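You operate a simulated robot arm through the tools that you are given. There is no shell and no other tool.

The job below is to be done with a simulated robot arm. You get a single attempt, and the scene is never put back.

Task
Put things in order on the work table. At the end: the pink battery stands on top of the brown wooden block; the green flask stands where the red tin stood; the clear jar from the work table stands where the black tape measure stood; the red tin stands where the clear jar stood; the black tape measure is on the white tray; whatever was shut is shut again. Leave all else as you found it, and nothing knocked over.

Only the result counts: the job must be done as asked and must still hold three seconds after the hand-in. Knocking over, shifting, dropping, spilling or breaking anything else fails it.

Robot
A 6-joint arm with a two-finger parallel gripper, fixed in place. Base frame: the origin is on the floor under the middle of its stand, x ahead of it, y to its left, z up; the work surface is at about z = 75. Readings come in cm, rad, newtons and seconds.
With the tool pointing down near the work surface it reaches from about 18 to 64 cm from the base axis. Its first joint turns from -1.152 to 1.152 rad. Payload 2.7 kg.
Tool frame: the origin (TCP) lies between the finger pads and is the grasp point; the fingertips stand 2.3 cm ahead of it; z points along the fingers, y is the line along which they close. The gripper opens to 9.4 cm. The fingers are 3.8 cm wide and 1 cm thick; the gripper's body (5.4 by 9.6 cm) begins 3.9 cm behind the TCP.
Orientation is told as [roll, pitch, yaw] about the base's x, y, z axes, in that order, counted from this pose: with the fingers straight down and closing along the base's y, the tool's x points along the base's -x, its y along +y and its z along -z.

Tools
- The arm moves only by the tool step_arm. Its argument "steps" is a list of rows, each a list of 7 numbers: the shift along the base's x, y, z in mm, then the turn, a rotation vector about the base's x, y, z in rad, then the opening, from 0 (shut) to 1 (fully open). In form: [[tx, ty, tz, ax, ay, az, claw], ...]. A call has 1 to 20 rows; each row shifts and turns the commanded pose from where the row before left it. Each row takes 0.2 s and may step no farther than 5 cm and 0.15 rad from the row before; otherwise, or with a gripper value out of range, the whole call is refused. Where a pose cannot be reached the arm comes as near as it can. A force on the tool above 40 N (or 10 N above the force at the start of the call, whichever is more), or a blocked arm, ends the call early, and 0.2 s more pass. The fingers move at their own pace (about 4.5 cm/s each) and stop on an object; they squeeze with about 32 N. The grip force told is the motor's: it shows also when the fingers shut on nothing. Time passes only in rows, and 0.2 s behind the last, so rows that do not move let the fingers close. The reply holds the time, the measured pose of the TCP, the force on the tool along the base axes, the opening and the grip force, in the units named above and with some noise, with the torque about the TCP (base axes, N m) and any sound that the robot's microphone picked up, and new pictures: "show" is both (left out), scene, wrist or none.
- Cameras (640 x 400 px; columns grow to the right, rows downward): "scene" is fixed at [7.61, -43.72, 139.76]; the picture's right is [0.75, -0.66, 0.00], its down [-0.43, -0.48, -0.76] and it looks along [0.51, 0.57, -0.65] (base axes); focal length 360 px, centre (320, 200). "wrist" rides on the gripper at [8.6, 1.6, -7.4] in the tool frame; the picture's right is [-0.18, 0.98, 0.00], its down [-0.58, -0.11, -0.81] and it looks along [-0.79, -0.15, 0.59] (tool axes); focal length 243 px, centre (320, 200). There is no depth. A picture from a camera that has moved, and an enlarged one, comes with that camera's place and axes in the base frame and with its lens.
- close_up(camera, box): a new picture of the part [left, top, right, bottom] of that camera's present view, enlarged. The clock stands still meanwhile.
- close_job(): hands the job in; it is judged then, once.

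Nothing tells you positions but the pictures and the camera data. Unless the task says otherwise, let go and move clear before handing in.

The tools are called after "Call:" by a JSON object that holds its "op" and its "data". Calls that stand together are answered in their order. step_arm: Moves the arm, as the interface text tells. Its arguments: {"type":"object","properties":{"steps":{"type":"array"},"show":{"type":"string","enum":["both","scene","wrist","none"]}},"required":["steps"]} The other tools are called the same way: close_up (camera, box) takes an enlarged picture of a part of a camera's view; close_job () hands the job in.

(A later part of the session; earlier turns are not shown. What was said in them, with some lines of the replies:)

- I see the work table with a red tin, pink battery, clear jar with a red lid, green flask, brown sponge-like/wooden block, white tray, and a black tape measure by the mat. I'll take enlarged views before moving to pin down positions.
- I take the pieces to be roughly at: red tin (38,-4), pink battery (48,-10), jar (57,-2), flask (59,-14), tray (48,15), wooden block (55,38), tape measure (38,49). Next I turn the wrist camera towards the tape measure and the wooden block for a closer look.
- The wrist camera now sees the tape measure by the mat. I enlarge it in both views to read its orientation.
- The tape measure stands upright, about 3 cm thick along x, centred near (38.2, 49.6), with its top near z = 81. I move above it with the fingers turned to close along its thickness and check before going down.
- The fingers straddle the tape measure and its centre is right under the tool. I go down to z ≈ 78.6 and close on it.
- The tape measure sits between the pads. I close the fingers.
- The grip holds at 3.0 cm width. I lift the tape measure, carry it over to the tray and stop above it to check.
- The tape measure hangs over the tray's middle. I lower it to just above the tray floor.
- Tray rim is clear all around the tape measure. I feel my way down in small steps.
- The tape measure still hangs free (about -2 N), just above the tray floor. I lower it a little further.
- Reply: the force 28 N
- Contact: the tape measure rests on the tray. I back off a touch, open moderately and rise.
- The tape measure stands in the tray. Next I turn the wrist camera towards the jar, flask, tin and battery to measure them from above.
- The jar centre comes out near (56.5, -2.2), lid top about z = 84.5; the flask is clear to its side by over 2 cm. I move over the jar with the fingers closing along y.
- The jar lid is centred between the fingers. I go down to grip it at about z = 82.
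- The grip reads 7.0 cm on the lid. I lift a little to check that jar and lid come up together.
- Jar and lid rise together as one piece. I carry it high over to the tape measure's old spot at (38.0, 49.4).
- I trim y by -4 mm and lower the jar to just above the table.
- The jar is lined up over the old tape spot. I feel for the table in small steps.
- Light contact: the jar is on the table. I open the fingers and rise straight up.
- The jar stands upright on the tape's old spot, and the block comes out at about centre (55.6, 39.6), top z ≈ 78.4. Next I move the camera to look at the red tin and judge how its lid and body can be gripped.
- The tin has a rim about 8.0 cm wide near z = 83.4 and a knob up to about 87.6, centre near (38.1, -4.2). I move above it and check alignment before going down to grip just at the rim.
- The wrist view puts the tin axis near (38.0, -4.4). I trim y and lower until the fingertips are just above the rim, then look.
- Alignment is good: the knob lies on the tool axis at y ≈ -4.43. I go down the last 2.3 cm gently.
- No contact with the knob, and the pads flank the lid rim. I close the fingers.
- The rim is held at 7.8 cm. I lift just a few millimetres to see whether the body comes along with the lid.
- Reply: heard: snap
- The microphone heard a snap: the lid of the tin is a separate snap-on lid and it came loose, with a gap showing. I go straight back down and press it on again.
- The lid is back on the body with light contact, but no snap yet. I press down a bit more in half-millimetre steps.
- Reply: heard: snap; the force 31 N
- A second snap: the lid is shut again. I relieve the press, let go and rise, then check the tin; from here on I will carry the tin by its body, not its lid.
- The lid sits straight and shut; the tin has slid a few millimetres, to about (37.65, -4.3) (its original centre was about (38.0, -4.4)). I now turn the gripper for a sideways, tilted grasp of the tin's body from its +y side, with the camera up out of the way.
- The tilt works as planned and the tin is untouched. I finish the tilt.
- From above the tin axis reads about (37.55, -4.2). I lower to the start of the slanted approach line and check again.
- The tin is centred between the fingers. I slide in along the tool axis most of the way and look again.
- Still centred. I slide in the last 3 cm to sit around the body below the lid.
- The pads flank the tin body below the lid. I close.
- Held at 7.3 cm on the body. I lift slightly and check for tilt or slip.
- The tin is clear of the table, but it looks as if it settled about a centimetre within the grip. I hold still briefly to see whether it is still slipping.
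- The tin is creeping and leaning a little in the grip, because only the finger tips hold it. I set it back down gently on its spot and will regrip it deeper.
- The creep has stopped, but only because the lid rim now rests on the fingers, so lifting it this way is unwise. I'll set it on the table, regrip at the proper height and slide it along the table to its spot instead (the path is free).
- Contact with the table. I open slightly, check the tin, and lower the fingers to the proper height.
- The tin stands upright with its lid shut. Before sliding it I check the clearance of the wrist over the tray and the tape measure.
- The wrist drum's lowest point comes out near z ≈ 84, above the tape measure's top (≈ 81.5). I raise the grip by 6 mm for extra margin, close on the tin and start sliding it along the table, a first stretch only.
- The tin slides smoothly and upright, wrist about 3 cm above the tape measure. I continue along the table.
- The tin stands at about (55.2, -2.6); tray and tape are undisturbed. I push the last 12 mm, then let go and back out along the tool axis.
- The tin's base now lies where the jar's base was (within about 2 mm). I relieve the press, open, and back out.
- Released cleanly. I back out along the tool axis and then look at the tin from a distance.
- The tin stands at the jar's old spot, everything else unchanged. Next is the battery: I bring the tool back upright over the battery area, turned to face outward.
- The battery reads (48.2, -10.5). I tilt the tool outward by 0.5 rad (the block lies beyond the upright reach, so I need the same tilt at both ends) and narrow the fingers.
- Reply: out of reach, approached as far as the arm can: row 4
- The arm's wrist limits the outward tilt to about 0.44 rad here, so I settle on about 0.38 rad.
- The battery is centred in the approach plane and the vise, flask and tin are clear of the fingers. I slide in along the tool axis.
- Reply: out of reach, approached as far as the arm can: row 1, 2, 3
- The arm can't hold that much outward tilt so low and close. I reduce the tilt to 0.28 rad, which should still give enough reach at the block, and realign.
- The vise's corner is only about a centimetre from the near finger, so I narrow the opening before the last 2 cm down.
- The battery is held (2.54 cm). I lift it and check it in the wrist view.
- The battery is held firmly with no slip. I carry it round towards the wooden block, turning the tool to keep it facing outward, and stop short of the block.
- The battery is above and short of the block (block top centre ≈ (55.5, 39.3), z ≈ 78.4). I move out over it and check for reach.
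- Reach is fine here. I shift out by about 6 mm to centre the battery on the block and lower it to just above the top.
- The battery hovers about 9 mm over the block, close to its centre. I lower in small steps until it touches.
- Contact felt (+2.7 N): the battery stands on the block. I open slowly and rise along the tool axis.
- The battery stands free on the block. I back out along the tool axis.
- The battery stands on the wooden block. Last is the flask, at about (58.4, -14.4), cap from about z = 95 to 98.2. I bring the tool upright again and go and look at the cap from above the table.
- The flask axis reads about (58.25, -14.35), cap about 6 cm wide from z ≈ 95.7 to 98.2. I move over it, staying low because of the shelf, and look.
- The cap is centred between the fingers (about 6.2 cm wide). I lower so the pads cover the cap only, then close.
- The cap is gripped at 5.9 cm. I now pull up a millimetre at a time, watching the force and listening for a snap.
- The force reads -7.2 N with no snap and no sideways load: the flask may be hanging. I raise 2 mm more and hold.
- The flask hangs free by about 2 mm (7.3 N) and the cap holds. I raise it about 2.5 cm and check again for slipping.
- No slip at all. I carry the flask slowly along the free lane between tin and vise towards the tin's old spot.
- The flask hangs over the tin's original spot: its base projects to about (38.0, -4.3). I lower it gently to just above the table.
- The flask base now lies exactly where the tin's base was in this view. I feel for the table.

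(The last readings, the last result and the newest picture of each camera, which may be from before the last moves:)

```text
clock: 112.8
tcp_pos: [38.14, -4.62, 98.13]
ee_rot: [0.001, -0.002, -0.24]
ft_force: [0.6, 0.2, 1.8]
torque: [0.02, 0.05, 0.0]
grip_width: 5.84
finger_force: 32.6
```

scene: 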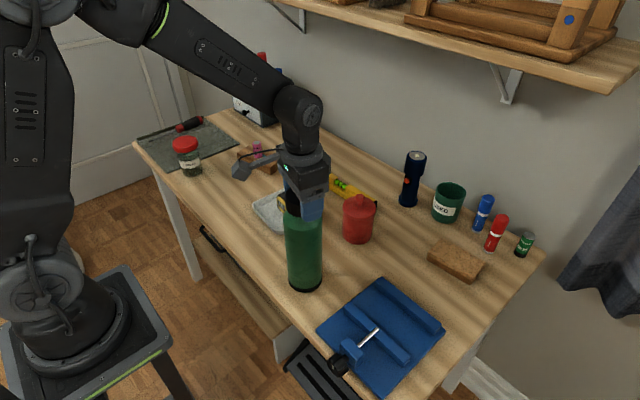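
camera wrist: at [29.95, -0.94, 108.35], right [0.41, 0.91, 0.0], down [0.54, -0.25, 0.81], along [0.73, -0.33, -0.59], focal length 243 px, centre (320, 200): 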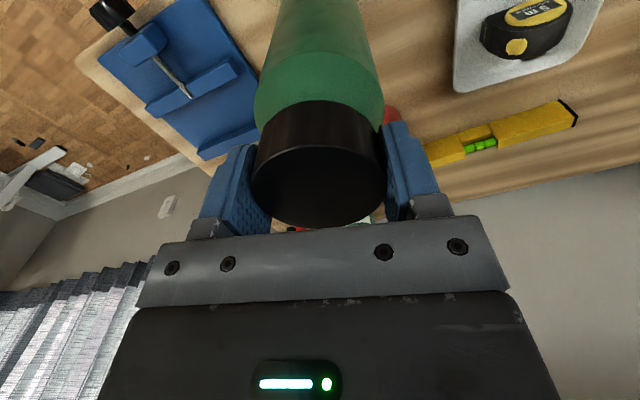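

The flask rests on the table. I open the fingers and rise straight up.

Call:
{"op": "step_arm", "data": {"steps": [[0, 0, 0, 0, 0, 0, 0.65], [0, 0, 0, 0, 0, 0, 0.75], [0, 0, 0, 0, 0, 0, 0.9], [0, 0, 0, 0, 0, 0, 1], [0, 0, 0, 0, 0, 0, 1]], "show": "wrist"}}

Call:
{"op": "close_up", "data": {"camera": "scene", "box": [240, 140, 400, 310]}}

```text
clock: 114.0
tcp_pos: [38.0, -4.68, 97.98]
ee_rot: [0.002, -0.001, -0.24]
ft_force: [0.1, 0.6, 0.0]
torque: [0.0, 0.0, -0.02]
grip_width: 9.42
finger_force: 0.0
camera wrist: at [30.04, -1.09, 105.49], right [0.41, 0.91, 0.0], down [0.54, -0.25, 0.81], along [0.73, -0.33, -0.59], focal length 243 px, centre (320, 200)
```

wrist: 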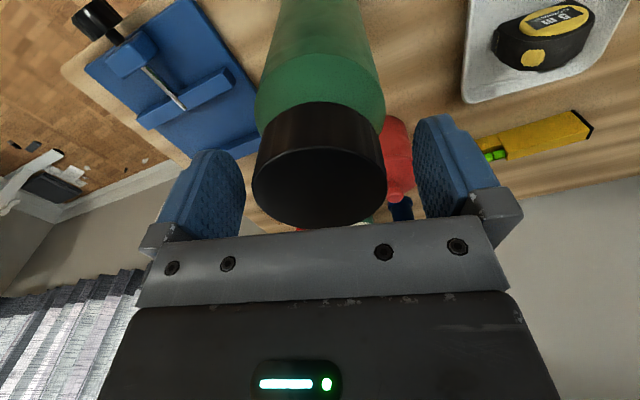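

```text
2.35 times, centred on (320, 225) of scene
camera zoom: at [7.61, -43.72, 139.76], right [0.75, -0.66, 0.0], down [-0.43, -0.48, -0.76], along [0.51, 0.57, -0.65], focal length 846 px, centre (320, 141)
```

zoom: 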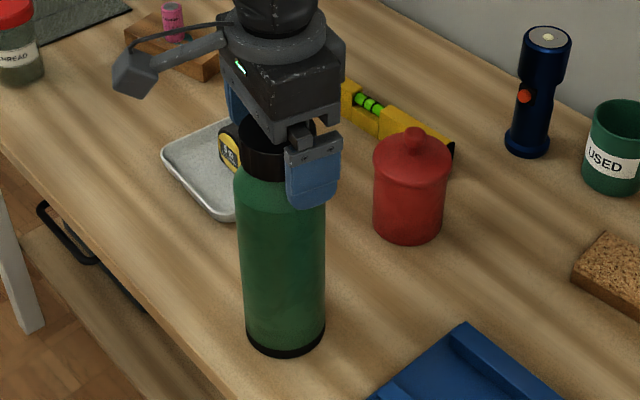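

Released and standing. I rise clear and move the arm back towards the start area, then inspect the whole table.

Call:
{"op": "step_arm", "data": {"steps": [[0, 0, 15, 0, 0, 0, 1], [0, 0, 30, 0, 0, 0, 1], [0, 0, 40, 0, 0, 0, 1], [-10, 20, 20, 0, 0, 0.03, 1], [-15, 40, 0, 0, 0, 0.03, 1], [-15, 40, 0, 0, 0, 0.03, 1], [-15, 40, 0, 0, 0, 0.03, 1], [-15, 40, 0, 0, 0, 0.03, 1], [-10, 40, 0, 0, 0, 0.03, 1], [0, 0, 0, 0, 0, 0, 1]]}}

Call:
{"op": "close_up", "data": {"camera": "scene", "box": [240, 130, 420, 310]}}

Call:
{"op": "close_up", "data": {"camera": "scene", "box": [130, 100, 320, 240]}}

```text
clock: 116.2
tcp_pos: [30.1, 17.23, 108.47]
ee_rot: [0.0, -0.002, -0.062]
ft_force: [-0.2, -0.5, -0.2]
torque: [-0.03, -0.01, 0.02]
grip_width: 9.37
finger_force: 0.1
camera wrist: at [21.49, 19.24, 115.83], right [0.24, 0.97, 0.0], down [0.57, -0.15, 0.81], along [0.78, -0.2, -0.59], focal length 243 px, centre (320, 200)
```

scene: 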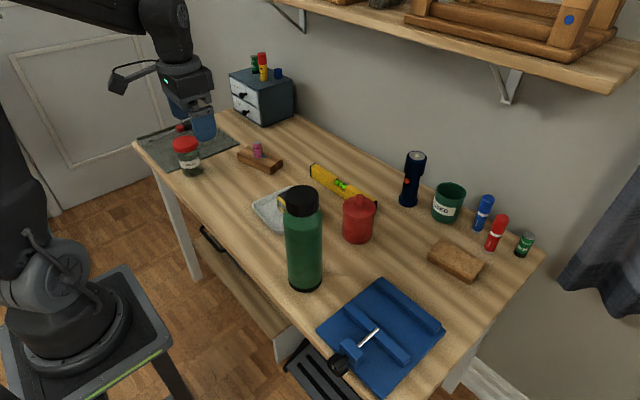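
wrist: 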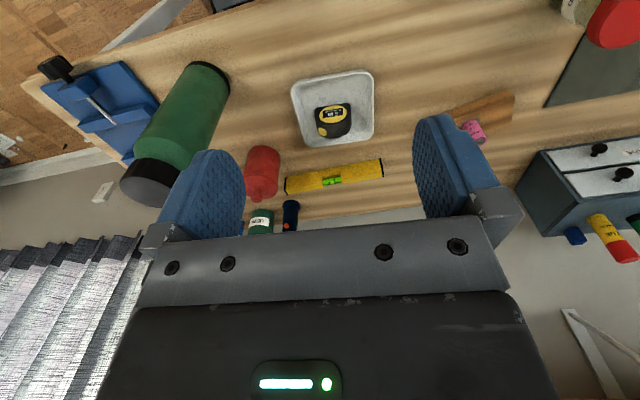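

```text
2.22 times, centred on (330, 220) of scene
camera zoom: at [7.61, -43.72, 139.76], right [0.75, -0.66, 0.0], down [-0.43, -0.48, -0.76], along [0.51, 0.57, -0.65], focal length 799 px, centre (298, 156)
```

zoom: 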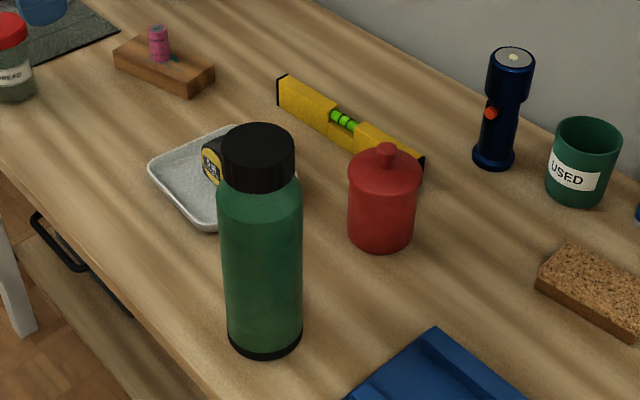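

```text
2.86 times, centred on (225, 170) of scene
camera zoom: at [7.61, -43.72, 139.76], right [0.75, -0.66, 0.0], down [-0.43, -0.48, -0.76], along [0.51, 0.57, -0.65], focal length 1028 px, centre (591, 286)
```

zoom: 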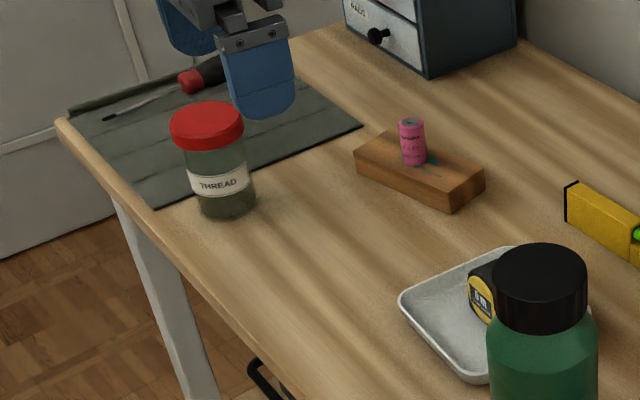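

All pieces look to be in place. I take a last close look at the tin's lid, the jar, and the tray before handing in.

Call:
{"op": "close_up", "data": {"camera": "scene", "box": [325, 180, 395, 260]}}

Call:
{"op": "close_up", "data": {"camera": "scene", "box": [160, 125, 220, 185]}}

Call:
{"op": "close_up", "data": {"camera": "wrist", "box": [220, 50, 420, 240]}}

Call:
{"op": "close_up", "data": {"camera": "scene", "box": [270, 180, 340, 300]}}

```text
5.00 times, centred on (360, 220) of scene
camera zoom: at [7.61, -43.72, 139.76], right [0.75, -0.66, 0.0], down [-0.43, -0.48, -0.76], along [0.51, 0.57, -0.65], focal length 1798 px, centre (120, 100)
```

zoom: 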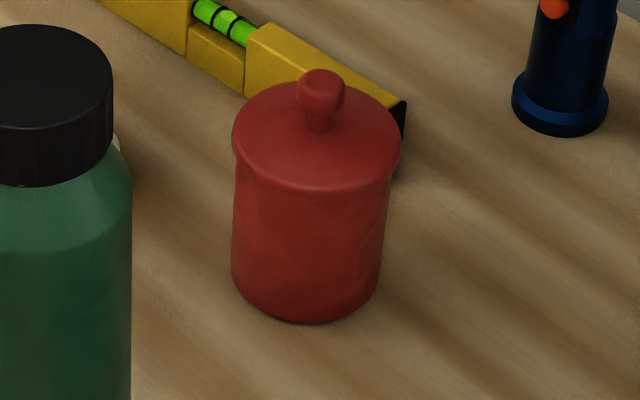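

```text
6.67 times, centred on (190, 155) of scene
camera zoom: at [7.61, -43.72, 139.76], right [0.75, -0.66, 0.0], down [-0.43, -0.48, -0.76], along [0.51, 0.57, -0.65], focal length 2398 px, centre (1187, 500)
```

zoom: 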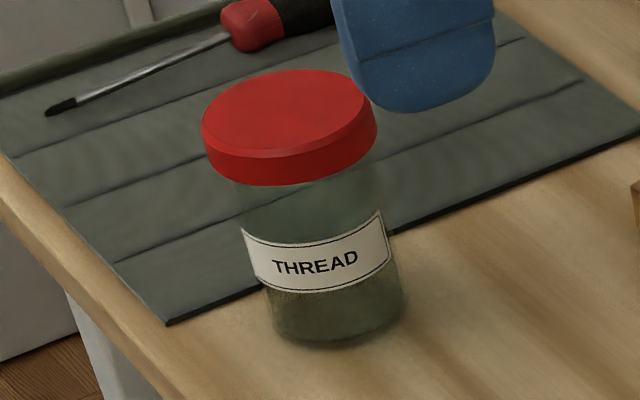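

```text
2.11 times, centred on (320, 145) of wrist
camera zoom: at [21.49, 19.24, 115.83], right [0.24, 0.97, 0.0], down [0.57, -0.15, 0.81], along [0.78, -0.2, -0.59], focal length 511 px, centre (320, 316)
```

zoom: 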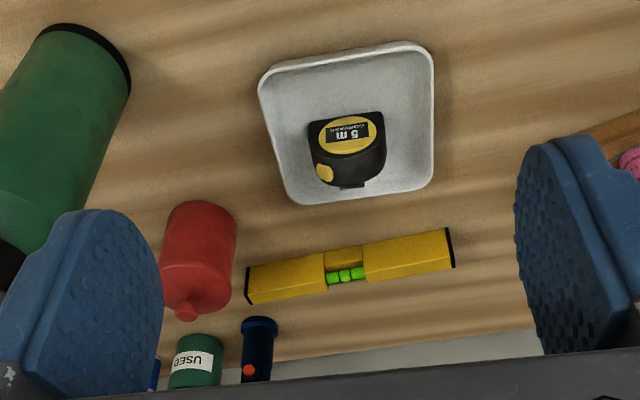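

```text
3.33 times, centred on (305, 240) of scene
camera zoom: at [7.61, -43.72, 139.76], right [0.75, -0.66, 0.0], down [-0.43, -0.48, -0.76], along [0.51, 0.57, -0.65], focal length 1199 px, centre (370, 67)
```

zoom: 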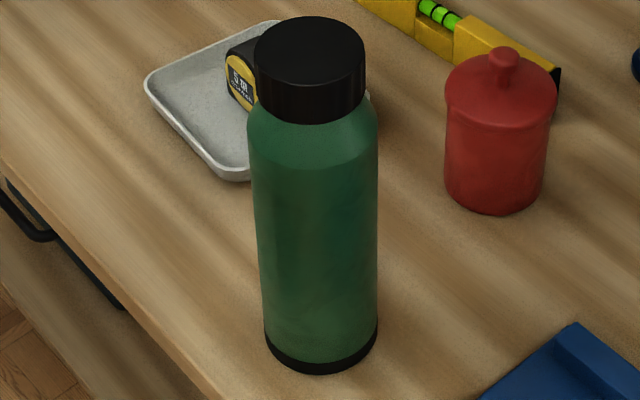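

Everything is where it should be. The battery is on the wooden block, the flask on the tin's old spot, the jar on the tape's old spot, the tin (lid shut) on the jar's old spot, and the tape measure in the tray. The gripper is empty and clear, so I hand in.

Call:
{"op": "close_job", "data": {}}

```text
The job is handed in.
```

The table is in order and I've handed the job in; I haven't been told how it was judged. In the last pictures everything was standing and nothing had been knocked over.

- **Pink battery:** it stands near the middle of the brown wooden block.
- **Green flask:** it stands on the red tin's old spot, with its base matching the tin's in the camera view. I carried it by its cap, which held.
- **Clear jar:** it stands on the tape measure's old spot, within about half a centimetre by the camera.
- **Red tin:** it stands on the jar's old spot, about 3 mm off by the camera.
- **Black tape measure:** it stands upright in the white tray.

**Tin lid:** it snapped off on my first try, when I lifted the tin by its rim. I pressed it back on until it snapped shut, and it looked flush at the end. After that I gripped the tin by its body and slid it along the table instead of lifting it.

I took "whatever was shut is shut again" to cover only that lid, since I opened no drawers. The front table drawer appears slightly open in the pictures from the start, and I left it as it was.
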